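You operate a simulated robot arm through the tools that you are given. There is no shell and no other tool. Be economical: measure what you need, move in short steps, check, and stop when the job is done.

Carry out the task below with a simulated robot arm. There is one attempt and no reset: what you move stays moved.

## Task
Scour the grime off the blue tank seat and coat it with adhesive.
Fine: pad and dabber back where they were; tin lid on; red seat left alone. Set down upright: purple dabber. A coat counts when it lies all over at full strength: go over it till it gets no stronger. What is to be rubbed or washed off counts as gone when no trace of it is left.

Only the result counts: the job must be done as asked and must still hold three seconds after the hand-in. Knocking over, shifting, dropping, spilling or breaking anything else fails it. A push-on lid holds only when it is set on centred and level and pressed home; a screw cap is set on level and turned clockwise until tight.

## Robot
A 7-joint arm with a two-finger parallel gripper, fixed in place. Base frame: the origin is at the foot of the arm, x ahead of it, y to its left, z up; the work surface is at about z = 0. Units: mm, degrees, N and s.
With the tool pointing down near the work surface it reaches from about 220 to 580 mm from the base axis. Its first joint turns from -66.0 to 66.0 degrees. Payload 2.5 kg.
Tool frame: the origin (TCP) lies between the finger pads and is the grasp point; the fingertips stand 23 mm ahead of it; z points along the fingers, y is the line along which they close. Largest opening 94 mm; finger width 38, thickness 10; the body of the gripper, 54 by 96 mm, starts 39 mm behind the TCP.
Orientation is told as [roll, pitch, yaw] about the base's x, y, z axes, in that order, counted from this pose: with the fingers straight down and closing along the base's y, the tool's x points along the base's -x, its y along +y and its z along -z.

## Interface
- The arm moves only by the tool nudge_tool. Its argument "motion" is a list of rows, each an object of numbers (a shift or turn left out is 0, a gripper value left out holds the last): "x", "y", "z": the shift along the tool's x, y, z in units of 250 mm (1.0 is 250 mm); "ax", "ay", "az": the turn, a rotation vector about the tool's x, y, z in units of 120 degrees (1.0 is 120 degrees). In form: [{"x": .., "y": .., "z": .., "ax": .., "ay": .., "az": ..}, ...]. A call has 1 to 12 rows; each row is the pose to reach, as a shift and turn from the pose commanded when the call began, along the tool's axes at that moment. "jaw" is the opening, from 0 (shut) to 1 (fully open), set as the call begins (left out, the last holds). A call with a number of a shift or a turn outside -1 to 1 is refused whole. Rows are played at 5 a second. More than 50 mm and 8.6 degrees between two rows, or a gripper value outside its range, and nothing of the call is played. Where a pose cannot be reached the arm comes as near as it can. A force on the tool above 90 N (or 10 N above the force at the start of the call, whichever is more), or a blocked arm, ends the call early, and 0.2 s more pass. The fingers move at their own pace (about 108 mm/s each) and stop on an object; they squeeze with about 27 N. The grip force told is the motor's: it shows also when the fingers shut on nothing. Time passes only in rows, and 0.2 s behind the last, so rows that repeat a pose let the fingers close. The reply holds the time, the measured pose of the TCP, the force on the tool along the base axes, the opening and the grip force, in the units named above and with some noise, with the torque about the TCP (base axes, N m) and any sound that the robot's microphone picked up.
- Cameras (640 x 400 px; columns grow to the right, rows downward): "scene" is fixed at [101.6, -410.2, 538.1]; the picture's right is [0.95, -0.30, 0.00], its down [-0.17, -0.56, -0.81] and it looks along [0.24, 0.78, -0.58] (base axes); focal length 298 px, centre (320, 200). "wrist" rides on the gripper at [86, 16, -74] in the tool frame; the picture's right is [-0.18, 0.98, 0.00], its down [-0.58, -0.11, -0.81] and it looks along [-0.79, -0.15, 0.59] (tool axes); focal length 243 px, centre (320, 200). There is no depth. A picture from a camera that has moved, and an enlarged one, comes with that camera's place and axes in the base frame and with its lens. The place of the scene camera against the robot may be out by one fixed shift of up to 18 mm in any direction.
- get_image(camera): a new picture of that camera. No time passes.
- inspect(camera, box): a new picture of the part [left, top, right, bottom] of that camera's present view, enlarged. No time passes.
- hand_in(): hands the job in; it is judged then, once.

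Work in short steps. Places have to be worked out from the pictures, the camera data and where the tool is seen: move nearer, look again, correct. Check each grasp and each placing, and mend what went wrong. You have 120 turns and 84 pictures in all, those below and enlarged ones among them. Open the gripper and draw the arm clear of the work before you hand the job in, unless the task says otherwise; then end with one line.

The tools are called after "Emit:" as a command line: name --argument value ..., lists and objects as JSON in quotes. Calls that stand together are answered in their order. nudge_tool: Moves the arm, as the interface text tells. Its arguments: {"type":"object","properties":{"motion":{"type":"array"},"jaw":{"type":"number"}},"required":["motion"]} The other tools are called the same way: get_image (camera) takes a picture; inspect (camera, box) takes an enlarged picture of a part of a camera's view; hand_in () hands the job in.

At the start:

```text
time_s: 0.0
tcp_pos: [361.0, 88.5, 366.5]
tcp_rot: [0.0, 0.0, 0.1]
ft_force: [0.2, 1.2, 0.2]
moment: [0.01, -0.01, -0.01]
width: 94.2
finger_force: 0.1
```

scene: 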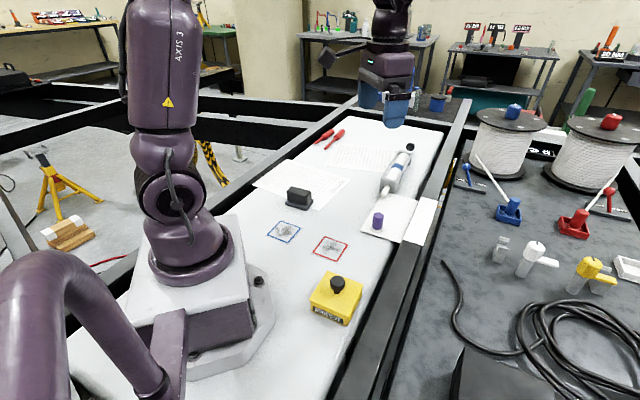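
wrist: 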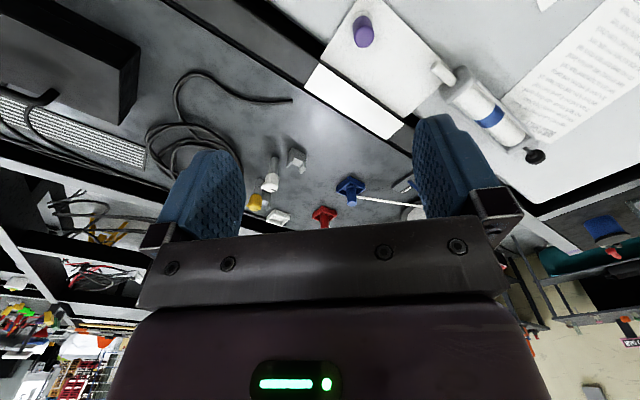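

I start by enlarging the work area in the scene camera to identify the pad, dabber, tin, and seats.

Emit:
inspect --camera "scene" --box '[230, 120, 450, 260]'

Emit:
inspect --camera "scene" --box '[240, 200, 400, 340]'

```text
2.86 times, centred on (340, 190) of scene
camera zoom: at [101.6, -410.2, 538.1], right [0.95, -0.3, 0.0], down [-0.17, -0.56, -0.81], along [0.24, 0.78, -0.58], focal length 850 px, centre (263, 229)
```

zoom: 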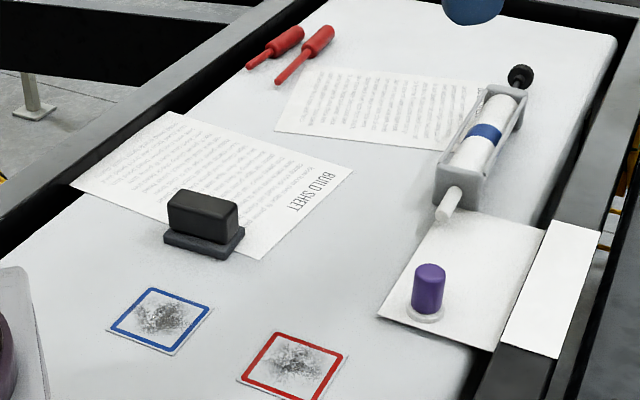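

```text
2.86 times, centred on (320, 270) of scene
camera zoom: at [101.6, -410.2, 538.1], right [0.95, -0.3, 0.0], down [-0.17, -0.56, -0.81], along [0.24, 0.78, -0.58], focal length 850 px, centre (320, 0)
```

zoom: 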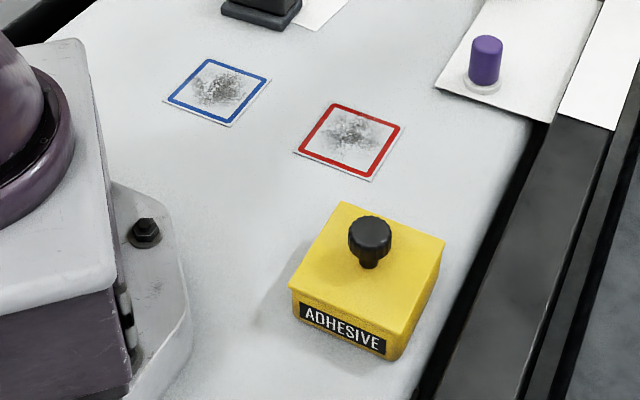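

Estimates (z≈0): blue seat ≈(188,203), red ≈(293,107), pad ≈(257,308), dabber ≈(431,135), tin ≈(237,-80). I move up and over to look at the pad from the wrist camera.

Emit:
nudge_tool --motion '[{"x": 0.0755, "y": 0.116, "z": 0.058, "az": 0.042}, {"x": 0.151, "y": 0.232, "z": 0.116, "az": 0.083}, {"x": 0.2265, "y": 0.348, "z": 0.174, "az": 0.125}, {"x": 0.302, "y": 0.464, "z": 0.232, "az": 0.167}, {"x": 0.3775, "y": 0.58, "z": 0.29, "az": 0.208}, {"x": 0.453, "y": 0.696, "z": 0.348, "az": 0.25}, {"x": 0.5285, "y": 0.812, "z": 0.406, "az": 0.29}, {"x": 0.604, "y": 0.928, "z": 0.464, "az": 0.333}, {"x": 0.604, "y": 0.928, "z": 0.464, "az": 0.333}, {"x": 0.604, "y": 0.928, "z": 0.464, "az": 0.333}]'

Emit:
get_image --camera "wrist"

```text
time_s: 2.2
tcp_pos: [211.8, 320.6, 247.4]
tcp_rot: [0.0, 0.1, -40.0]
ft_force: [1.0, 0.0, 0.3]
moment: [-0.01, 0.01, 0.02]
width: 93.9
finger_force: 0.0
```

```text
79 pictures are left
camera wrist: at [156.3, 388.1, 322.7], right [0.77, 0.64, 0.0], down [0.38, -0.46, 0.81], along [0.51, -0.62, -0.59], focal length 243 px, centre (320, 200)
```

wrist: 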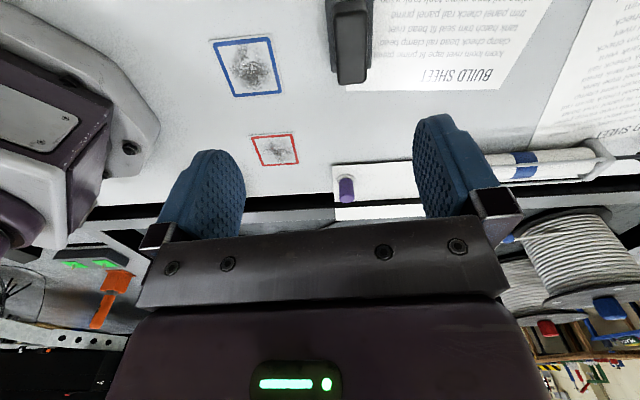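

Blue seat works out to ≈(182,212), square ~66 mm turned 45°. The pad is cut off at the top, so I raise a little to see it whole.

Emit:
nudge_tool --motion '[{"x": 0.03, "z": -0.15}, {"x": 0.06, "z": -0.3}, {"x": 0.06, "z": -0.36}, {"x": 0.06, "z": -0.36}]'

Emit:
get_image --camera "wrist"

Emit:
inspect --camera "wrist" --box '[220, 0, 420, 125]'

```text
time_s: 3.2
tcp_pos: [199.3, 332.1, 339.9]
tcp_rot: [0.0, 0.0, -40.0]
ft_force: [0.3, 0.4, 0.6]
moment: [-0.02, -0.04, 0.01]
width: 94.3
finger_force: 0.0
```

```text
78 pictures are left
camera wrist: at [143.7, 399.0, 415.4], right [0.77, 0.64, 0.0], down [0.38, -0.46, 0.81], along [0.51, -0.62, -0.59], focal length 243 px, centre (320, 200)
```

wrist: 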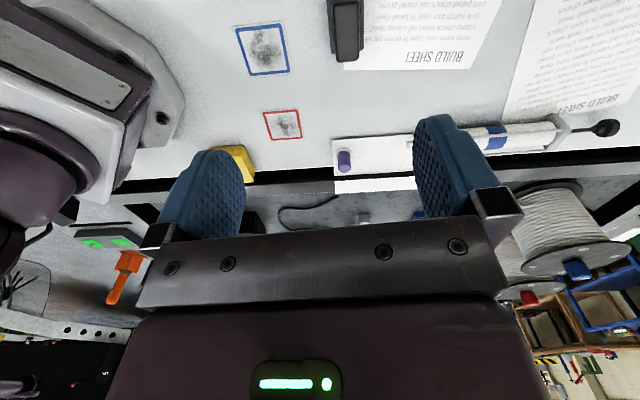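

```text
3.20 times, centred on (320, 62) of wrist
camera zoom: at [143.7, 399.0, 415.4], right [0.77, 0.64, 0.0], down [0.38, -0.46, 0.81], along [0.51, -0.62, -0.59], focal length 776 px, centre (320, 640)
```

zoom: 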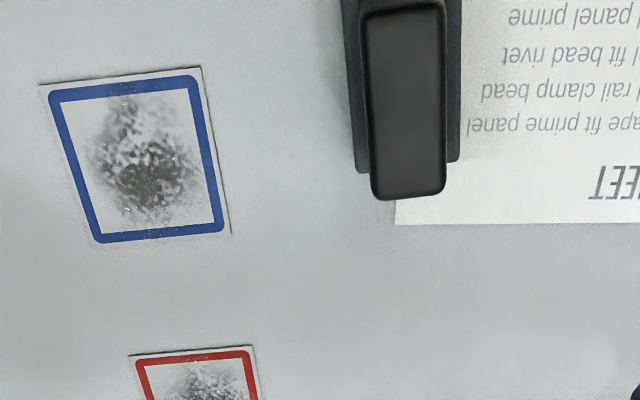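

Pad: base ~80×50 mm, handle ~31 mm wide, centre ≈(254,327), long axis at about -44°. I zoom in the scene view to judge the handle and base heights before descending.

Emit:
inspect --camera "scene" --box '[275, 175, 325, 215]'

Emit:
inspect --camera "scene" --box '[360, 200, 410, 240]'

```text
10.00 times, centred on (300, 195) of scene
camera zoom: at [101.6, -410.2, 538.1], right [0.95, -0.3, 0.0], down [-0.17, -0.56, -0.81], along [0.24, 0.78, -0.58], focal length 2975 px, centre (520, 250)
```

zoom: 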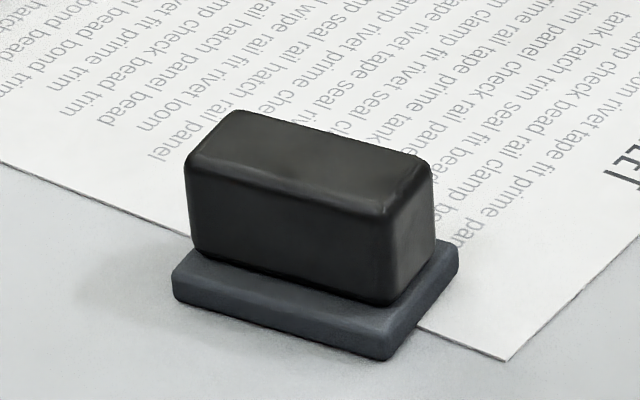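

```text
10.00 times, centred on (385, 220) of scene
camera zoom: at [101.6, -410.2, 538.1], right [0.95, -0.3, 0.0], down [-0.17, -0.56, -0.81], along [0.24, 0.78, -0.58], focal length 2975 px, centre (-330, 0)
```

zoom: 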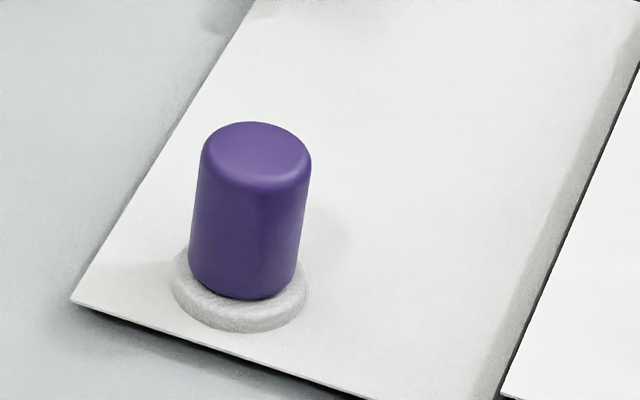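

Base is ~11 mm thick, handle top at ~43 mm. I move above the pad at z≈160 with yaw -44 and check alignment.

Emit:
nudge_tool --motion '[{"x": -0.045, "y": 0.031, "z": 0.15, "az": 0.008}, {"x": -0.09, "y": 0.063, "z": 0.3, "az": 0.016}, {"x": -0.136, "y": 0.095, "z": 0.45, "az": 0.025}, {"x": -0.181, "y": 0.126, "z": 0.6, "az": 0.033}, {"x": -0.181, "y": 0.126, "z": 0.72, "az": 0.033}, {"x": -0.181, "y": 0.126, "z": 0.72, "az": 0.033}]'

Emit:
get_image --camera "wrist"

Emit:
inspect --camera "scene" --box '[250, 130, 350, 220]'

```text
time_s: 4.6
tcp_pos: [254.9, 324.4, 160.0]
tcp_rot: [0.0, 0.1, -43.9]
ft_force: [0.8, -0.7, -0.5]
moment: [-0.02, 0.02, 0.02]
width: 94.0
finger_force: 0.0
```

```text
74 pictures are left
camera wrist: at [203.6, 396.0, 234.9], right [0.81, 0.58, 0.0], down [0.34, -0.48, 0.81], along [0.47, -0.66, -0.59], focal length 243 px, centre (320, 200)
```

wrist: 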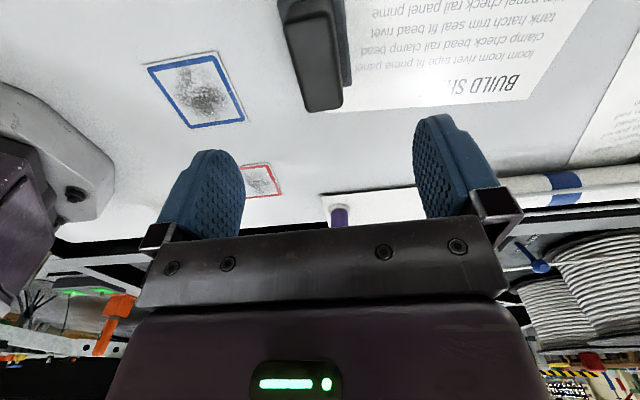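

```text
4.44 times, centred on (300, 175) of scene
camera zoom: at [101.7, -410.2, 538.1], right [0.95, -0.3, 0.0], down [-0.17, -0.56, -0.81], along [0.24, 0.78, -0.58], focal length 1322 px, centre (409, 311)
```

zoom: 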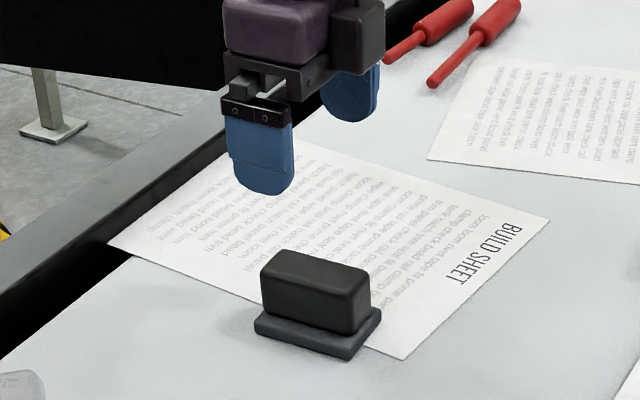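

Handle axis passes ~2.5 mm to one side of the TCP; alignment otherwise good. I descend to z≈38 with that correction.

Emit:
nudge_tool --motion '[{"y": -0.01, "z": 0.12, "az": 0.008}, {"y": -0.01, "z": 0.24, "az": 0.008}, {"y": -0.01, "z": 0.34, "az": 0.008}, {"y": -0.01, "z": 0.42, "az": 0.008}, {"y": -0.01, "z": 0.484, "az": 0.008}, {"y": -0.01, "z": 0.484, "az": 0.008}]' --jaw 1

Emit:
inspect --camera "scene" --box '[250, 150, 350, 220]'

```text
time_s: 6.0
tcp_pos: [252.7, 324.4, 38.9]
tcp_rot: [0.0, 0.1, -44.8]
ft_force: [0.3, 0.1, 0.0]
moment: [-0.03, 0.04, 0.03]
width: 93.7
finger_force: 0.1
```

```text
5.71 times, centred on (300, 185) of scene
camera zoom: at [101.6, -410.2, 538.1], right [0.95, -0.3, 0.0], down [-0.17, -0.56, -0.81], along [0.24, 0.78, -0.58], focal length 1700 px, centre (434, 286)
```

zoom: 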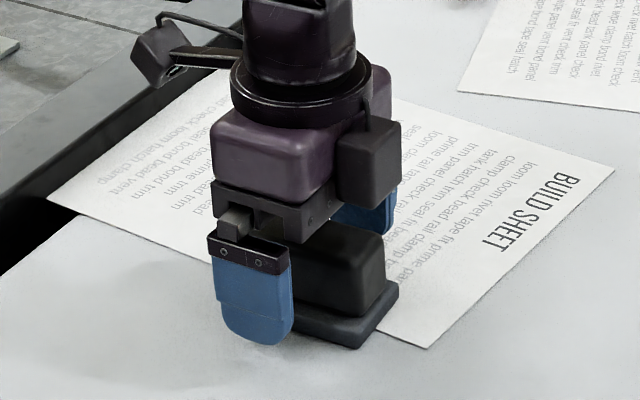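

Fingers straddle the handle, TCP is perhaps 4–5 mm off along the long axis. I shift by 4 mm and close.

Emit:
nudge_tool --motion '[{"x": -0.016}, {"x": -0.016}]'

Emit:
nudge_tool --motion '[{}, {}, {}, {}]' --jaw 0

```text
time_s: 6.6
tcp_pos: [255.3, 320.2, 39.2]
tcp_rot: [0.0, 0.0, -45.0]
ft_force: [0.6, -0.4, -0.3]
moment: [0.0, -0.04, 0.0]
width: 93.8
finger_force: 0.0
```

```text
time_s: 7.6
tcp_pos: [256.2, 320.5, 38.8]
tcp_rot: [0.1, 0.0, -44.9]
ft_force: [-0.4, -0.7, -0.4]
moment: [0.01, -0.03, 0.0]
width: 33.9
finger_force: 27.1
```

Pad gripped (34 mm, 27 N); home TCP is (255.7, 320.4, 38.9). I lift and carry it over the blue seat, then check.

Emit:
nudge_tool --motion '[{"z": -0.08}, {"z": -0.16}, {"x": -0.03, "y": -0.14, "z": -0.16}, {"x": -0.06, "y": -0.3, "z": -0.16}, {"x": -0.099, "y": -0.44, "z": -0.16}, {"x": -0.099, "y": -0.514, "z": -0.16}, {"x": -0.099, "y": -0.514, "z": -0.16}]'

Emit:
get_image --camera "wrist"

Emit:
inspect --camera "scene" --box '[240, 180, 340, 260]'

```text
time_s: 9.2
tcp_pos: [183.2, 212.9, 78.2]
tcp_rot: [-0.1, 0.0, -44.9]
ft_force: [0.0, 0.2, -1.7]
moment: [0.02, 0.0, -0.02]
width: 33.6
finger_force: 26.9
```

```text
71 pictures are left
camera wrist: at [133.7, 286.0, 153.1], right [0.82, 0.57, 0.0], down [0.33, -0.49, 0.81], along [0.46, -0.66, -0.59], focal length 243 px, centre (320, 200)
```

wrist: 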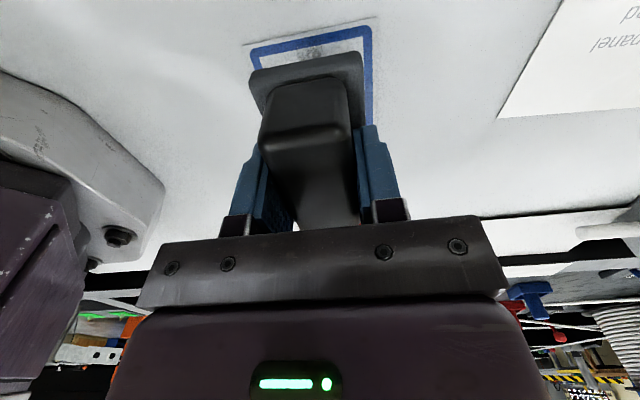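

```text
5.00 times, centred on (290, 220) of scene
camera zoom: at [101.6, -410.2, 538.1], right [0.95, -0.3, 0.0], down [-0.17, -0.56, -0.81], along [0.24, 0.78, -0.58], focal length 1488 px, centre (470, 100)
```

zoom: 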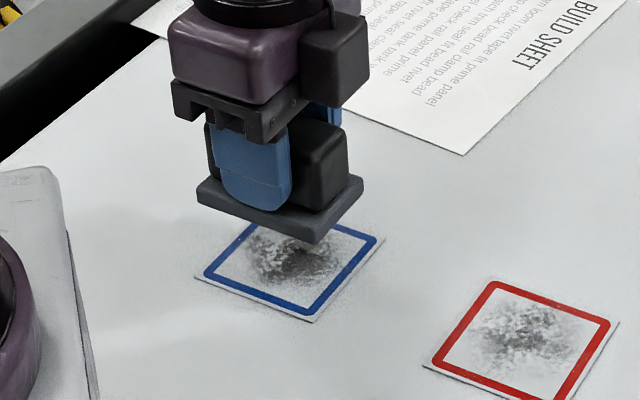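

Pad hovers just over the blue seat, well aligned. I lower gently to find contact.

Emit:
nudge_tool --motion '[{"z": 0.06}, {"z": 0.11}, {"z": 0.135}, {"z": 0.143}, {"z": 0.143}]'

Emit:
nudge_tool --motion '[{"z": 0.004}, {"z": 0.008}, {"z": 0.008}]'

```text
time_s: 10.4
tcp_pos: [182.7, 212.1, 44.0]
tcp_rot: [0.0, 0.1, -44.9]
ft_force: [0.6, 0.1, -1.6]
moment: [0.01, 0.03, -0.01]
width: 33.5
finger_force: 27.1
```

```text
time_s: 11.2
tcp_pos: [183.6, 211.9, 39.9]
tcp_rot: [0.0, -0.1, -44.9]
ft_force: [0.8, 0.1, -1.4]
moment: [-0.01, 0.01, 0.01]
width: 33.6
finger_force: 27.2
```

No contact yet; I go on down in small steps.

Emit:
nudge_tool --motion '[{"z": 0.004}, {"z": 0.008}, {"z": 0.008}]'

Emit:
nudge_tool --motion '[{"z": 0.004}, {"z": 0.004}]'

```text
time_s: 12.0
tcp_pos: [182.0, 212.0, 38.6]
tcp_rot: [0.0, 0.0, -45.0]
ft_force: [-2.1, -5.3, 26.3]
moment: [-0.1, 0.09, 0.0]
width: 33.5
finger_force: 27.4
```

```text
time_s: 12.6
tcp_pos: [183.5, 211.9, 36.7]
tcp_rot: [0.0, 0.1, -44.9]
ft_force: [1.6, -7.1, 26.7]
moment: [-0.04, 0.12, 0.03]
width: 33.7
finger_force: 27.2
```

Contact at ~26 N (TCP ≈38), grip starts to slip beyond that; I ease off half a millimetre and scrub back and forth.

Emit:
nudge_tool --motion '[{"z": -0.002}, {"z": -0.002, "y": 0.05}, {"z": -0.002, "y": 0.0}, {"z": -0.002, "y": -0.05}, {"z": -0.002, "y": -0.05, "x": 0.04}, {"z": -0.002, "y": 0.0, "x": 0.04}, {"z": -0.002, "y": 0.05, "x": 0.04}, {"z": -0.002, "y": 0.05, "x": -0.04}, {"z": -0.002, "y": 0.0, "x": -0.04}, {"z": -0.002, "y": -0.05, "x": -0.04}, {"z": -0.002, "y": 0, "x": 0}, {"z": -0.002}]'

```text
time_s: 15.2
tcp_pos: [182.0, 212.0, 38.4]
tcp_rot: [0.0, 0.0, -44.8]
ft_force: [-0.6, -0.6, 0.1]
moment: [-0.01, -0.01, 0.0]
width: 33.8
finger_force: 26.7
```

Force dropped to ~0, so I press 1 mm more and scrub again.

Emit:
nudge_tool --motion '[{"z": 0.003}, {"z": 0.003, "y": 0.05}, {"z": 0.003, "y": 0.0}, {"z": 0.003, "y": -0.05}, {"z": 0.003, "y": -0.05, "x": 0.04}, {"z": 0.003, "y": 0.0, "x": 0.04}, {"z": 0.003, "y": 0.05, "x": 0.04}, {"z": 0.003, "y": 0.05, "x": -0.04}, {"z": 0.003, "y": 0.0, "x": -0.04}, {"z": 0.003, "y": -0.05, "x": -0.04}, {"z": 0.003, "y": 0, "x": 0}, {"z": 0.003}]'

Emit:
nudge_tool --motion '[{"z": -0.1}, {"z": -0.2, "y": 0.1}, {"z": -0.2, "y": 0.25}, {"z": -0.2, "y": 0.35}, {"z": -0.2, "y": 0.35}]'

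Emit:
inspect --camera "scene" --box '[255, 205, 355, 265]'

```text
time_s: 17.8
tcp_pos: [181.2, 212.6, 36.9]
tcp_rot: [-0.1, 0.1, -45.0]
ft_force: [-2.3, -8.1, 23.2]
moment: [-0.27, -0.22, -0.08]
width: 33.9
finger_force: 26.6
```

```text
time_s: 19.0
tcp_pos: [242.6, 276.7, 86.7]
tcp_rot: [0.0, -0.1, -44.9]
ft_force: [-0.8, 0.2, -0.7]
moment: [0.04, 0.01, -0.01]
width: 33.8
finger_force: 26.8
```

```text
6.40 times, centred on (305, 235) of scene
camera zoom: at [101.7, -410.2, 538.1], right [0.95, -0.3, 0.0], down [-0.17, -0.56, -0.81], along [0.24, 0.78, -0.58], focal length 1904 px, centre (416, -24)
```

zoom: 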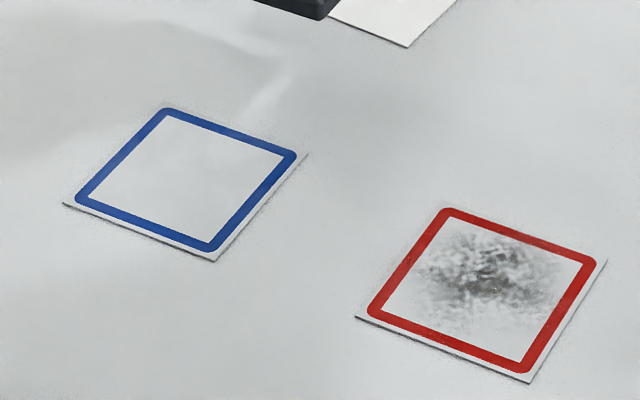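

The seat looks clean, perhaps a faint shade left. I do one more full scrub to be sure.

Emit:
nudge_tool --motion '[{"y": -0.15}, {"y": -0.35}, {"y": -0.35, "z": 0.15}, {"y": -0.35, "z": 0.2}, {"y": -0.3, "z": 0.2}, {"y": -0.4, "z": 0.2}, {"y": -0.4, "x": 0.05, "z": 0.2}, {"y": -0.3, "x": 0.05, "z": 0.2}, {"y": -0.3, "x": -0.05, "z": 0.2}, {"y": -0.4, "x": -0.05, "z": 0.2}, {"y": -0.35, "x": 0.0, "z": 0.2}]'

Emit:
nudge_tool --motion '[{"z": 0.004}, {"z": 0.004, "y": 0.06}, {"z": 0.004, "y": 0.0}, {"z": 0.004, "y": -0.06}, {"z": 0.004, "y": -0.06, "x": 0.05}, {"z": 0.004, "y": 0.0, "x": 0.05}, {"z": 0.004, "y": 0.06, "x": 0.05}, {"z": 0.004, "y": 0.06, "x": -0.05}, {"z": 0.004, "y": 0.0, "x": -0.05}, {"z": 0.004, "y": -0.06, "x": -0.05}, {"z": 0.004, "y": 0, "x": 0}]'

Emit:
nudge_tool --motion '[{"z": -0.1}, {"z": -0.2, "y": 0.1}, {"z": -0.2, "y": 0.25}, {"z": -0.2, "y": 0.4}, {"z": -0.2, "y": 0.514, "x": 0.099}, {"z": -0.2, "y": 0.514, "x": 0.099}]'

Emit:
inspect --camera "scene" --box '[262, 218, 302, 246]'

Emit:
inspect --camera "scene" --box '[260, 165, 340, 225]'

```text
time_s: 21.4
tcp_pos: [180.7, 211.2, 37.2]
tcp_rot: [0.0, 0.1, -44.8]
ft_force: [0.8, -0.1, -0.7]
moment: [0.0, -0.02, 0.03]
width: 33.9
finger_force: 27.3
```

```text
time_s: 23.8
tcp_pos: [182.6, 211.4, 36.5]
tcp_rot: [0.0, 0.0, -44.9]
ft_force: [-0.5, -0.9, -0.8]
moment: [0.01, 0.01, -0.02]
width: 33.7
finger_force: 27.1
```

```text
time_s: 25.2
tcp_pos: [255.9, 321.4, 86.1]
tcp_rot: [0.1, 0.1, -44.9]
ft_force: [0.0, 0.1, -1.6]
moment: [-0.01, 0.0, -0.01]
width: 33.8
finger_force: 27.2
```

```text
14.29 times, centred on (282, 232) of scene
camera zoom: at [101.7, -410.2, 538.1], right [0.95, -0.3, 0.0], down [-0.17, -0.56, -0.81], along [0.24, 0.78, -0.58], focal length 4250 px, centre (863, -257)
```

zoom: 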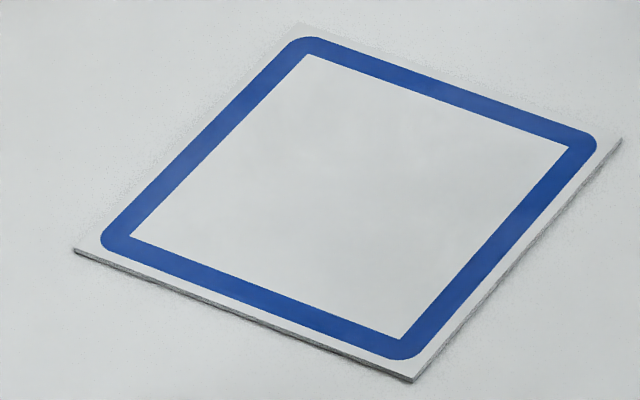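

```text
6.67 times, centred on (300, 195) of scene
camera zoom: at [101.7, -410.2, 538.1], right [0.95, -0.3, 0.0], down [-0.17, -0.56, -0.81], along [0.24, 0.78, -0.58], focal length 1983 px, centre (453, 233)
```

zoom: 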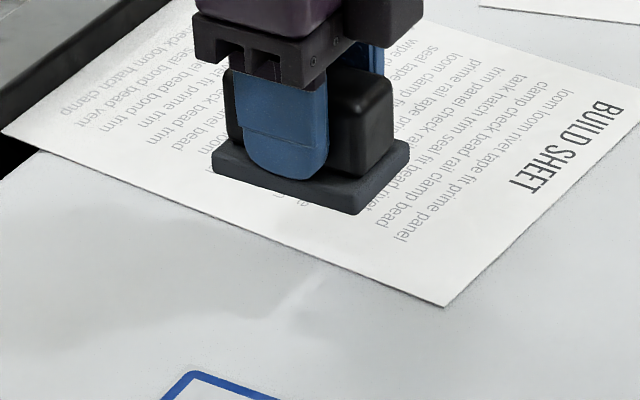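

There might be faint mottling and the last pass showed no force, so I return for a scrub with confirmed pressure.

Emit:
nudge_tool --motion '[{"x": -0.04, "y": -0.15}, {"x": -0.08, "y": -0.33}, {"x": -0.099, "y": -0.514}, {"x": -0.099, "y": -0.514, "z": 0.1}, {"x": -0.099, "y": -0.514, "z": 0.19}, {"x": -0.099, "y": -0.514, "z": 0.206}, {"x": -0.099, "y": -0.514, "z": 0.206}]'

Emit:
nudge_tool --motion '[{"y": 0.05}, {"y": -0.05}, {"y": 0.0}]'

```text
time_s: 26.8
tcp_pos: [182.5, 213.8, 36.5]
tcp_rot: [-0.1, 0.2, -44.9]
ft_force: [-8.0, -12.7, 66.2]
moment: [-0.33, 0.15, 0.01]
width: 33.5
finger_force: 27.0
```

```text
time_s: 27.6
tcp_pos: [179.9, 210.0, 36.4]
tcp_rot: [-0.4, 0.1, -44.9]
ft_force: [-20.3, -19.9, 87.2]
moment: [-0.19, -1.0, -0.2]
width: 33.7
finger_force: 26.7
```

Strong pressure (66–87 N), so definite contact. I ease up ~0.6 mm and do a full scrub.

Emit:
nudge_tool --motion '[{"z": -0.003}, {"z": -0.003, "y": 0.06}, {"z": -0.003, "y": 0.0}, {"z": -0.003, "y": -0.06}, {"z": -0.003, "y": -0.06, "x": 0.05}, {"z": -0.003, "y": 0.0, "x": 0.05}, {"z": -0.003, "y": 0.06, "x": 0.05}, {"z": -0.003, "y": 0.06, "x": -0.05}, {"z": -0.003, "y": 0.0, "x": -0.05}, {"z": -0.003, "y": -0.06, "x": -0.05}, {"z": -0.003, "y": 0, "x": 0}]'

Emit:
nudge_tool --motion '[{"z": -0.1}, {"z": -0.2, "y": 0.1}, {"z": -0.2, "y": 0.25}, {"z": -0.2, "y": 0.4}, {"z": -0.2, "y": 0.514, "x": 0.099}, {"z": -0.2, "y": 0.514, "x": 0.099}]'

Emit:
inspect --camera "scene" --box '[262, 218, 302, 246]'

```text
time_s: 30.0
tcp_pos: [183.3, 210.7, 37.0]
tcp_rot: [-0.1, 0.0, -44.9]
ft_force: [0.5, 0.2, 0.0]
moment: [0.0, 0.0, 0.01]
width: 33.8
finger_force: 27.0
```

```text
time_s: 31.4
tcp_pos: [254.9, 321.0, 86.0]
tcp_rot: [0.0, 0.0, -45.0]
ft_force: [0.8, 0.0, -1.2]
moment: [0.01, -0.05, 0.0]
width: 33.8
finger_force: 27.1
```

```text
14.29 times, centred on (282, 232) of scene
camera zoom: at [101.7, -410.2, 538.1], right [0.95, -0.3, 0.0], down [-0.17, -0.56, -0.81], along [0.24, 0.78, -0.58], focal length 4250 px, centre (863, -257)
```

zoom: 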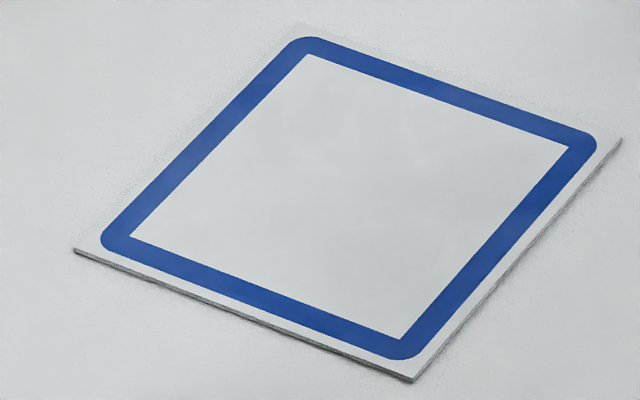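

Unchanged, so it's clean. I lower the pad at its home spot until contact.

Emit:
nudge_tool --motion '[{"z": 0.1}, {"z": 0.17}, {"z": 0.193}, {"z": 0.198}, {"z": 0.198}]'

Emit:
nudge_tool --motion '[{"z": 0.003}, {"z": 0.006}, {"z": 0.006}]'

```text
time_s: 32.6
tcp_pos: [255.4, 321.5, 37.3]
tcp_rot: [0.0, 0.1, -44.9]
ft_force: [-0.2, 0.1, -0.9]
moment: [-0.02, -0.01, -0.03]
width: 33.6
finger_force: 26.9
```

```text
time_s: 33.4
tcp_pos: [254.9, 321.5, 36.5]
tcp_rot: [0.0, 0.0, -44.9]
ft_force: [-7.6, -8.1, 34.6]
moment: [-0.11, -0.05, -0.02]
width: 33.8
finger_force: 26.9
```

The pad rests on the table at home. I ease up slightly, open, and rise.

Emit:
nudge_tool --motion '[{"z": -0.003}, {"z": -0.003}]'

Emit:
nudge_tool --motion '[{}, {}, {}, {}]' --jaw 1

Emit:
nudge_tool --motion '[{"z": -0.1}, {"z": -0.25}, {"z": -0.4}, {"z": -0.56}, {"z": -0.7}, {"z": -0.7}]'

Emit:
inspect --camera "scene" --box '[275, 175, 325, 215]'

```text
time_s: 34.0
tcp_pos: [256.1, 320.3, 37.0]
tcp_rot: [0.2, 0.0, -44.9]
ft_force: [-0.4, -2.6, 25.6]
moment: [0.23, 0.04, 0.03]
width: 33.7
finger_force: 27.2
```

```text
time_s: 35.0
tcp_pos: [254.8, 319.6, 35.4]
tcp_rot: [0.1, 0.1, -44.8]
ft_force: [-5.7, -5.3, 26.9]
moment: [0.83, -0.78, 0.07]
width: 90.6
finger_force: 0.1
```

```text
time_s: 36.4
tcp_pos: [257.5, 321.0, 209.0]
tcp_rot: [0.0, 0.0, -44.9]
ft_force: [-0.1, -1.2, -0.4]
moment: [-0.01, 0.06, -0.03]
width: 94.0
finger_force: 0.0
```

```text
10.00 times, centred on (300, 195) of scene
camera zoom: at [101.6, -410.2, 538.1], right [0.95, -0.3, 0.0], down [-0.17, -0.56, -0.81], along [0.24, 0.78, -0.58], focal length 2975 px, centre (520, 250)
```

zoom: 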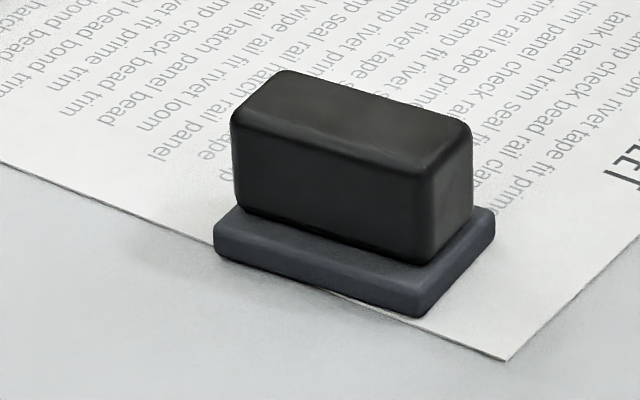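

The pad was dragged about 25 mm along tool +y on release (fingertips pressing on its base). I regrip it higher and move it back.

Emit:
nudge_tool --motion '[{"y": 0.1, "z": 0.15}, {"y": 0.1, "z": 0.3}, {"y": 0.1, "z": 0.45}, {"y": 0.1, "z": 0.56}, {"y": 0.1, "z": 0.63}, {"y": 0.1, "z": 0.67}, {"y": 0.1, "z": 0.67}]'

Emit:
inspect --camera "scene" --box '[275, 165, 335, 215]'

```text
time_s: 38.0
tcp_pos: [274.6, 338.2, 44.2]
tcp_rot: [0.1, 0.0, -44.9]
ft_force: [0.1, -0.2, -0.5]
moment: [0.02, 0.01, 0.02]
width: 94.0
finger_force: 0.0
```

```text
8.00 times, centred on (305, 190) of scene
camera zoom: at [101.6, -410.2, 538.1], right [0.95, -0.3, 0.0], down [-0.17, -0.56, -0.81], along [0.24, 0.78, -0.58], focal length 2380 px, centre (440, 280)
```

zoom: 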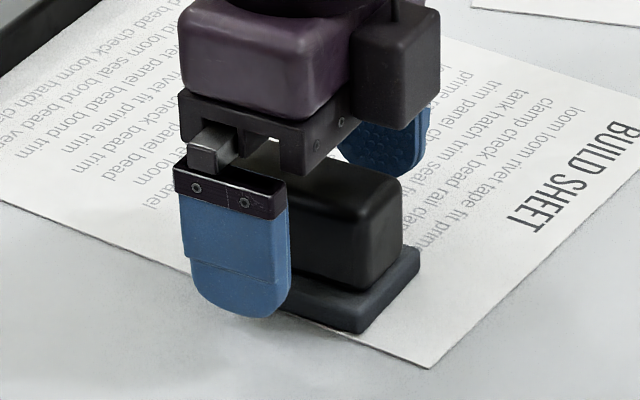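

Fingers straddle the handle clear of the base. I close, lift slightly, and move back 25 mm.

Emit:
nudge_tool --motion '[{}, {}, {}, {}]' --jaw 0

Emit:
nudge_tool --motion '[{"z": -0.03}, {"y": -0.05, "z": -0.03}, {"y": -0.1, "z": -0.03}, {"y": -0.1, "z": -0.03}]'

Emit:
nudge_tool --motion '[{"z": 0.015}, {"z": 0.026}, {"z": 0.026}]'

Emit:
nudge_tool --motion '[{"z": 0.002}, {"z": 0.002}]'

Emit:
inspect --camera "scene" --box '[275, 175, 325, 215]'

```text
time_s: 39.0
tcp_pos: [274.2, 338.7, 43.6]
tcp_rot: [0.0, 0.0, -44.9]
ft_force: [-0.3, -0.4, 0.0]
moment: [0.0, -0.01, -0.02]
width: 33.6
finger_force: 27.0
```

```text
time_s: 40.0
tcp_pos: [255.5, 321.7, 51.1]
tcp_rot: [-0.1, 0.0, -44.9]
ft_force: [-0.1, -0.2, -1.2]
moment: [0.01, 0.0, 0.02]
width: 33.5
finger_force: 26.9
```

```text
time_s: 40.8
tcp_pos: [255.8, 321.9, 43.7]
tcp_rot: [-0.1, 0.0, -44.7]
ft_force: [-0.4, 0.1, 0.9]
moment: [0.06, 0.01, 0.04]
width: 33.6
finger_force: 27.7
```

```text
time_s: 41.4
tcp_pos: [255.8, 320.9, 42.8]
tcp_rot: [0.0, 0.0, -45.0]
ft_force: [0.4, -0.6, 2.7]
moment: [0.1, 0.07, -0.02]
width: 33.4
finger_force: 27.5
```

```text
10.00 times, centred on (300, 195) of scene
camera zoom: at [101.6, -410.2, 538.1], right [0.95, -0.3, 0.0], down [-0.17, -0.56, -0.81], along [0.24, 0.78, -0.58], focal length 2975 px, centre (520, 250)
```

zoom: 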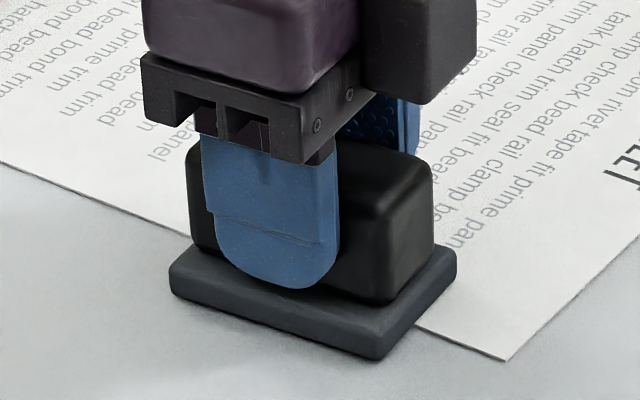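

The pad now matches its original place within ~1 mm with light contact. I open and rise.

Emit:
nudge_tool --motion '[{}, {}, {}, {}]' --jaw 1

Emit:
nudge_tool --motion '[{"z": -0.1}, {"z": -0.25}, {"z": -0.4}, {"z": -0.56}, {"z": -0.7}, {"z": -0.7}]'

Emit:
inspect --camera "scene" --box '[275, 175, 325, 215]'

Emit:
inspect --camera "scene" --box '[300, 260, 370, 330]'

```text
time_s: 42.4
tcp_pos: [256.2, 321.5, 43.5]
tcp_rot: [-0.1, 0.0, -44.9]
ft_force: [-0.2, -0.6, -0.3]
moment: [-0.02, 0.0, 0.0]
width: 93.9
finger_force: 0.1
```

```text
time_s: 43.8
tcp_pos: [256.8, 322.7, 219.1]
tcp_rot: [0.0, 0.0, -44.9]
ft_force: [0.0, -0.1, -0.1]
moment: [0.02, 0.0, 0.02]
width: 93.9
finger_force: 0.1
```

```text
10.00 times, centred on (300, 195) of scene
camera zoom: at [101.6, -410.2, 538.1], right [0.95, -0.3, 0.0], down [-0.17, -0.56, -0.81], along [0.24, 0.78, -0.58], focal length 2975 px, centre (520, 250)
```

zoom: 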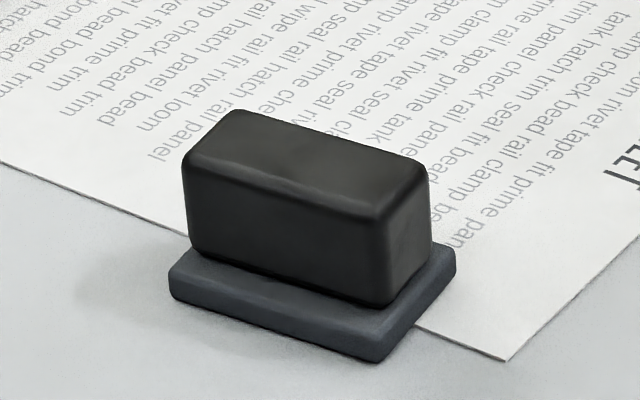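

```text
5.71 times, centred on (335, 295) of scene
camera zoom: at [101.6, -410.2, 538.1], right [0.95, -0.3, 0.0], down [-0.17, -0.56, -0.81], along [0.24, 0.78, -0.58], focal length 1700 px, centre (234, -343)
```

zoom: 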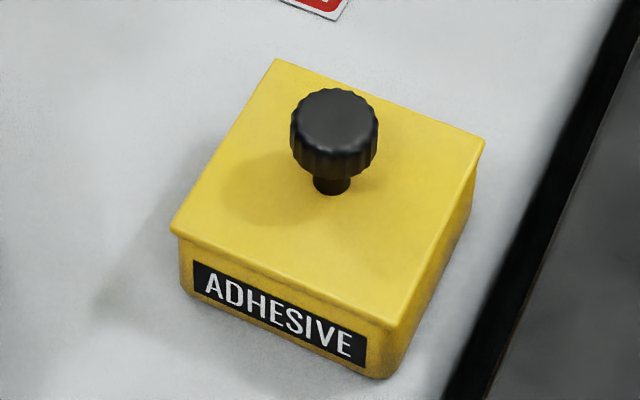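

The pad is restored. The tin is low (~25 mm), 86 mm square in a diamond pose at ≈(245,-39), with a round knob. I move over for a wrist view.

Emit:
nudge_tool --motion '[{"x": -0.097, "y": -0.13}, {"x": -0.194, "y": -0.26}, {"x": -0.291, "y": -0.39}, {"x": -0.388, "y": -0.52}, {"x": -0.485, "y": -0.65}, {"x": -0.582, "y": -0.78}, {"x": -0.679, "y": -0.91}, {"x": -0.738, "y": -0.99}, {"x": -0.738, "y": -0.99}, {"x": -0.738, "y": -0.99}]'

Emit:
get_image --camera "wrist"

```text
time_s: 46.0
tcp_pos: [211.8, 14.3, 216.8]
tcp_rot: [0.0, 0.0, -44.7]
ft_force: [-0.6, -0.4, -0.6]
moment: [0.04, -0.01, 0.01]
width: 93.8
finger_force: 0.1
```

```text
60 pictures are left
camera wrist: at [161.8, 87.4, 292.9], right [0.82, 0.57, 0.0], down [0.34, -0.49, 0.81], along [0.46, -0.66, -0.59], focal length 243 px, centre (320, 200)
```

wrist: 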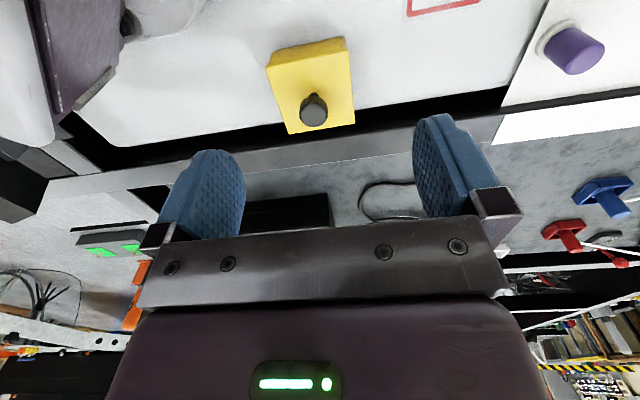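

The tin and dabber are both in view; I zoom in for measurement.

Emit:
inspect --camera "wrist" --box '[240, 20, 400, 145]'

Emit:
inspect --camera "wrist" --box '[500, 0, 640, 110]'

```text
3.20 times, centred on (320, 82) of wrist
camera zoom: at [161.8, 87.4, 292.9], right [0.82, 0.57, 0.0], down [0.34, -0.49, 0.81], along [0.46, -0.66, -0.59], focal length 776 px, centre (320, 576)
```

zoom: 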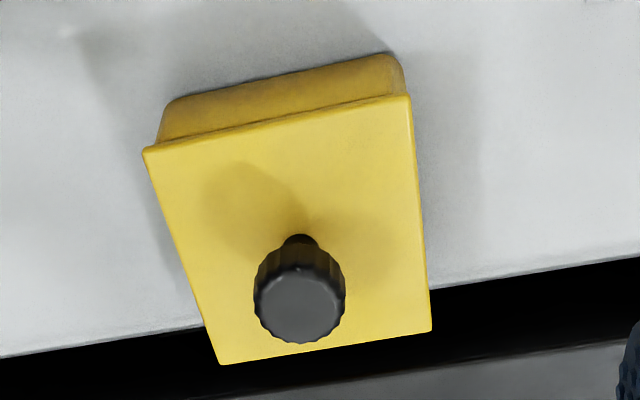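

```text
3.64 times, centred on (570, 55) of wrist
camera zoom: at [161.8, 87.4, 292.9], right [0.82, 0.57, 0.0], down [0.34, -0.49, 0.81], along [0.46, -0.66, -0.59], focal length 882 px, centre (-589, 727)
```

zoom: 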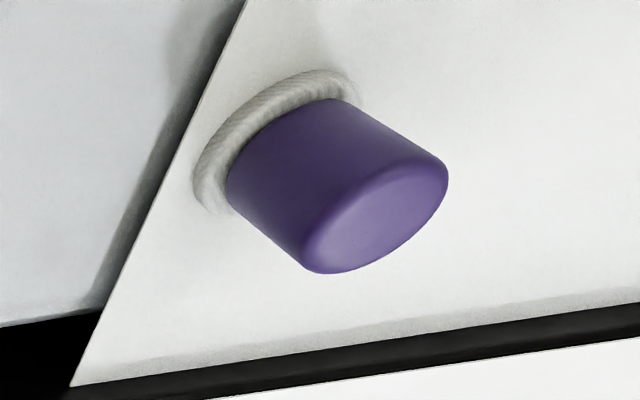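

Tin lid top ≈32 mm, centre ≈(245,-44); knob ~31 mm wide with its top at ≈68 mm. I move above the knob and look.

Emit:
nudge_tool --motion '[{"x": -0.09, "y": -0.025, "z": 0.1}, {"x": -0.18, "y": -0.05, "z": 0.2}, {"x": -0.258, "y": -0.071, "z": 0.3}, {"x": -0.258, "y": -0.071, "z": 0.43}, {"x": -0.258, "y": -0.071, "z": 0.46}, {"x": -0.258, "y": -0.071, "z": 0.46}]' --jaw 0.75

Emit:
get_image --camera "wrist"

Emit:
inspect --camera "scene" --box '[290, 220, 390, 330]'

```text
time_s: 47.4
tcp_pos: [245.3, -43.2, 102.8]
tcp_rot: [0.1, 0.0, -44.9]
ft_force: [0.0, -0.1, 0.4]
moment: [0.03, 0.03, 0.01]
width: 70.8
finger_force: 0.0
```

```text
57 pictures are left
camera wrist: at [195.3, 29.3, 178.4], right [0.82, 0.57, 0.0], down [0.33, -0.49, 0.81], along [0.46, -0.66, -0.59], focal length 243 px, centre (320, 200)
```

wrist: 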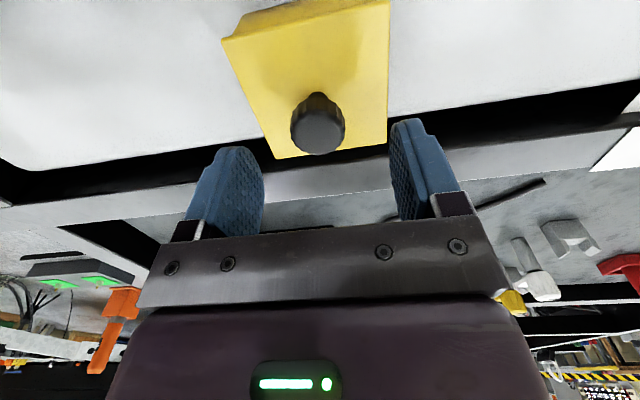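

```text
3.64 times, centred on (340, 275) of scene
camera zoom: at [101.7, -410.2, 538.1], right [0.95, -0.3, 0.0], down [-0.17, -0.56, -0.81], along [0.24, 0.78, -0.58], focal length 1082 px, centre (247, -73)
```

zoom: 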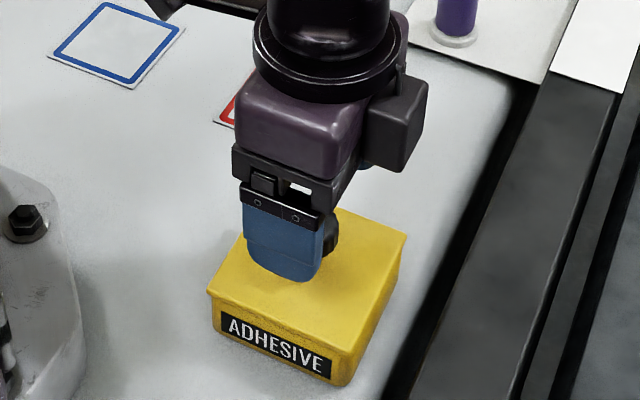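

The knob is ~2 mm off along tool x. I correct, descend to z≈60 and close.

Emit:
nudge_tool --motion '[{"x": 0.008, "z": 0.06}, {"x": 0.008, "z": 0.12}, {"x": 0.008, "z": 0.16}, {"x": 0.008, "z": 0.168}, {"x": 0.008, "z": 0.168}]'

Emit:
nudge_tool --motion '[{}, {}, {}, {}]' --jaw 0

Emit:
inspect --camera "scene" --box '[300, 240, 370, 330]'

```text
time_s: 48.6
tcp_pos: [243.0, -42.3, 62.2]
tcp_rot: [0.1, 0.0, -44.9]
ft_force: [-12.4, 2.6, 78.4]
moment: [-0.15, 0.57, -0.02]
width: 70.5
finger_force: 0.1
```

```text
time_s: 49.6
tcp_pos: [243.9, -41.4, 61.3]
tcp_rot: [0.1, 0.0, -45.0]
ft_force: [-17.2, 2.9, 82.2]
moment: [-0.17, 0.77, 0.0]
width: 68.5
finger_force: 27.2
```

```text
4.44 times, centred on (335, 285) of scene
camera zoom: at [101.5, -410.1, 538.2], right [0.95, -0.3, 0.0], down [-0.17, -0.56, -0.81], along [0.24, 0.78, -0.58], focal length 1322 px, centre (253, -178)
```

zoom: 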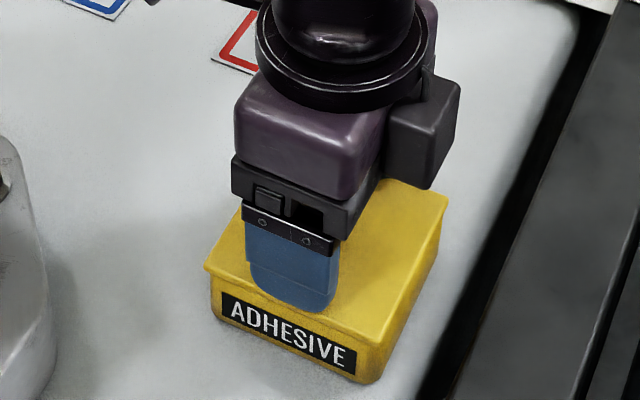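

The fingertips are pressing on the lid (80 N). I reopen, rise 5 mm, then close on the knob.

Emit:
nudge_tool --motion '[{"z": -0.01}, {"z": -0.02}, {"z": -0.02}]' --jaw 0.75

Emit:
nudge_tool --motion '[{}, {}, {}, {}]' --jaw 0

Emit:
inspect --camera "scene" --box '[300, 240, 370, 330]'

```text
time_s: 50.4
tcp_pos: [245.0, -40.3, 66.5]
tcp_rot: [0.0, -0.1, -44.9]
ft_force: [-0.2, -0.4, 0.0]
moment: [0.02, -0.02, 0.02]
width: 70.5
finger_force: 0.0
```

```text
time_s: 51.4
tcp_pos: [244.0, -40.4, 66.9]
tcp_rot: [0.0, -0.1, -44.8]
ft_force: [-0.4, -0.3, -0.2]
moment: [-0.01, 0.0, 0.01]
width: 29.1
finger_force: 27.0
heard: snap
```

```text
4.44 times, centred on (335, 285) of scene
camera zoom: at [101.7, -410.2, 538.1], right [0.95, -0.3, 0.0], down [-0.17, -0.56, -0.81], along [0.24, 0.78, -0.58], focal length 1322 px, centre (253, -178)
```

zoom: 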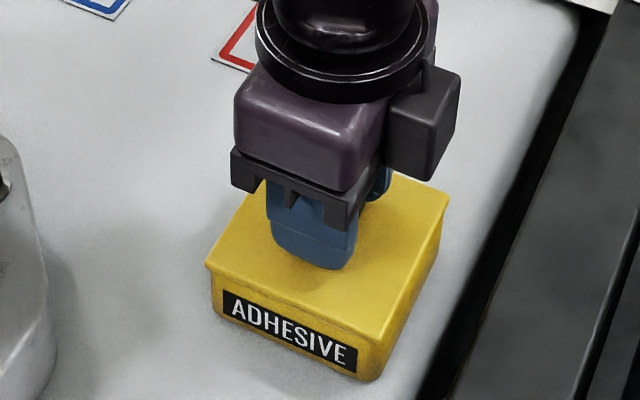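

Knob gripped (29 mm); home TCP ≈(244.3,-40.6,66.5). A "snap" was heard. I pull straight up slowly.

Emit:
nudge_tool --motion '[{"z": -0.02}, {"z": -0.04}, {"z": -0.08}, {"z": -0.12}, {"z": -0.12}]'

Emit:
inspect --camera "scene" --box '[300, 240, 370, 330]'

```text
time_s: 52.6
tcp_pos: [243.5, -41.2, 97.7]
tcp_rot: [0.0, 0.1, -44.9]
ft_force: [-0.1, -0.5, -0.8]
moment: [-0.01, 0.04, 0.04]
width: 29.0
finger_force: 27.2
```

```text
4.44 times, centred on (335, 285) of scene
camera zoom: at [101.6, -410.2, 538.1], right [0.95, -0.3, 0.0], down [-0.17, -0.56, -0.81], along [0.24, 0.78, -0.58], focal length 1322 px, centre (253, -178)
```

zoom: 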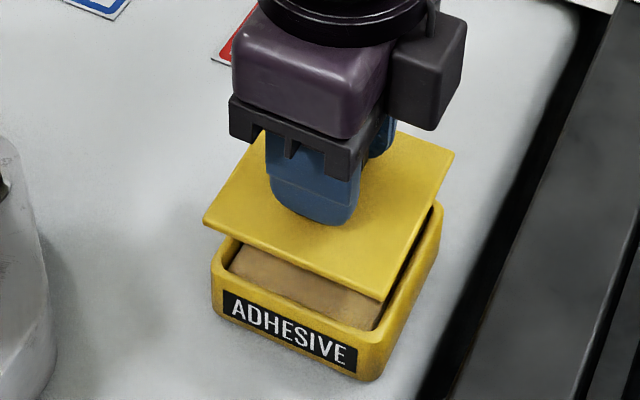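

The lid is off and the tin hasn't moved. I carry the lid 134 mm along tool +y to the free spot at ≈(340,52).

Emit:
nudge_tool --motion '[{"z": -0.08}, {"z": -0.08, "y": 0.15}, {"z": -0.08, "y": 0.3}, {"z": -0.08, "y": 0.45}, {"z": -0.08, "y": 0.536}, {"z": 0.05, "y": 0.536}, {"z": 0.13, "y": 0.536}, {"z": 0.17, "y": 0.536}, {"z": 0.17, "y": 0.536}]'

Emit:
inspect --camera "scene" --box '[300, 190, 440, 330]'

```text
time_s: 54.6
tcp_pos: [337.7, 53.1, 52.2]
tcp_rot: [0.0, 0.0, -44.8]
ft_force: [-0.4, 0.1, -0.3]
moment: [-0.01, 0.02, -0.02]
width: 28.7
finger_force: 26.3
```

```text
2.86 times, centred on (370, 260) of scene
camera zoom: at [101.7, -410.2, 538.1], right [0.95, -0.3, 0.0], down [-0.17, -0.56, -0.81], along [0.24, 0.78, -0.58], focal length 850 px, centre (177, 29)
```

zoom: 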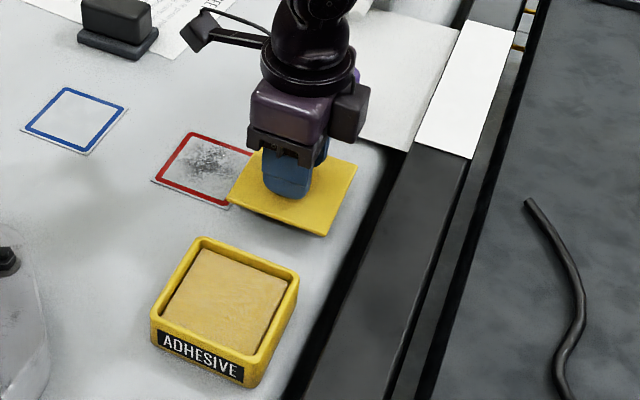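

The lid is close to the red seat, so I shift it 6 mm away from it (still clear of the table edge) and lower.

Emit:
nudge_tool --motion '[{"x": -0.024}, {"x": -0.024, "z": 0.02}, {"x": -0.024, "z": 0.04}, {"x": -0.024, "z": 0.04}]'

Emit:
inspect --camera "scene" --box '[310, 200, 400, 290]'

```text
time_s: 55.6
tcp_pos: [343.1, 49.8, 44.8]
tcp_rot: [-0.1, 0.0, -45.0]
ft_force: [0.6, 0.9, -1.0]
moment: [-0.01, -0.02, 0.01]
width: 28.8
finger_force: 26.7
```

```text
4.44 times, centred on (355, 245) of scene
camera zoom: at [101.7, -410.2, 538.1], right [0.95, -0.3, 0.0], down [-0.17, -0.56, -0.81], along [0.24, 0.78, -0.58], focal length 1322 px, centre (164, 0)
```

zoom: 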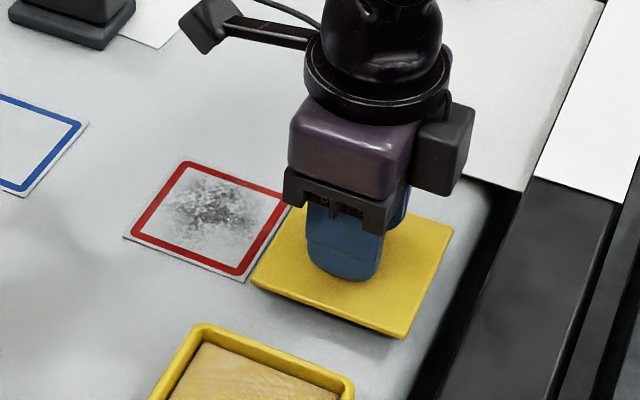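

Clear of the red seat now. I continue lowering in small steps until contact.

Emit:
nudge_tool --motion '[{"z": 0.01}, {"z": 0.02}, {"z": 0.02}]'

Emit:
nudge_tool --motion '[{"z": 0.008}, {"z": 0.012}, {"z": 0.012}]'

Emit:
inspect --camera "scene" --box '[310, 200, 400, 290]'

```text
time_s: 56.4
tcp_pos: [342.3, 48.8, 39.2]
tcp_rot: [-0.1, 0.0, -44.9]
ft_force: [0.1, 0.0, 0.0]
moment: [0.03, 0.0, -0.04]
width: 29.0
finger_force: 26.7
```

```text
time_s: 57.2
tcp_pos: [343.0, 49.2, 36.4]
tcp_rot: [0.1, 0.0, -44.9]
ft_force: [0.6, -0.2, -0.5]
moment: [0.01, 0.01, -0.01]
width: 28.8
finger_force: 26.4
```

```text
4.44 times, centred on (355, 245) of scene
camera zoom: at [101.7, -410.2, 538.1], right [0.95, -0.3, 0.0], down [-0.17, -0.56, -0.81], along [0.24, 0.78, -0.58], focal length 1322 px, centre (164, 0)
```

zoom: 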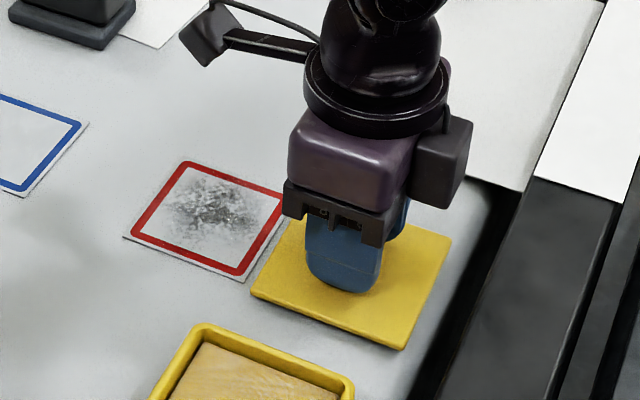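

Almost down; still no contact force. I continue.

Emit:
nudge_tool --motion '[{"z": 0.006}, {"z": 0.01}, {"z": 0.01}]'

Emit:
nudge_tool --motion '[{"z": 0.004}, {"z": 0.004}]'

```text
time_s: 58.0
tcp_pos: [342.2, 49.5, 34.4]
tcp_rot: [0.0, 0.0, -45.0]
ft_force: [0.3, -0.1, -1.5]
moment: [-0.01, 0.02, 0.0]
width: 28.7
finger_force: 26.4
```

```text
time_s: 58.6
tcp_pos: [342.4, 49.2, 32.9]
tcp_rot: [0.0, 0.0, -44.8]
ft_force: [-1.1, 0.1, 0.0]
moment: [0.0, 0.02, -0.04]
width: 28.8
finger_force: 26.7
```

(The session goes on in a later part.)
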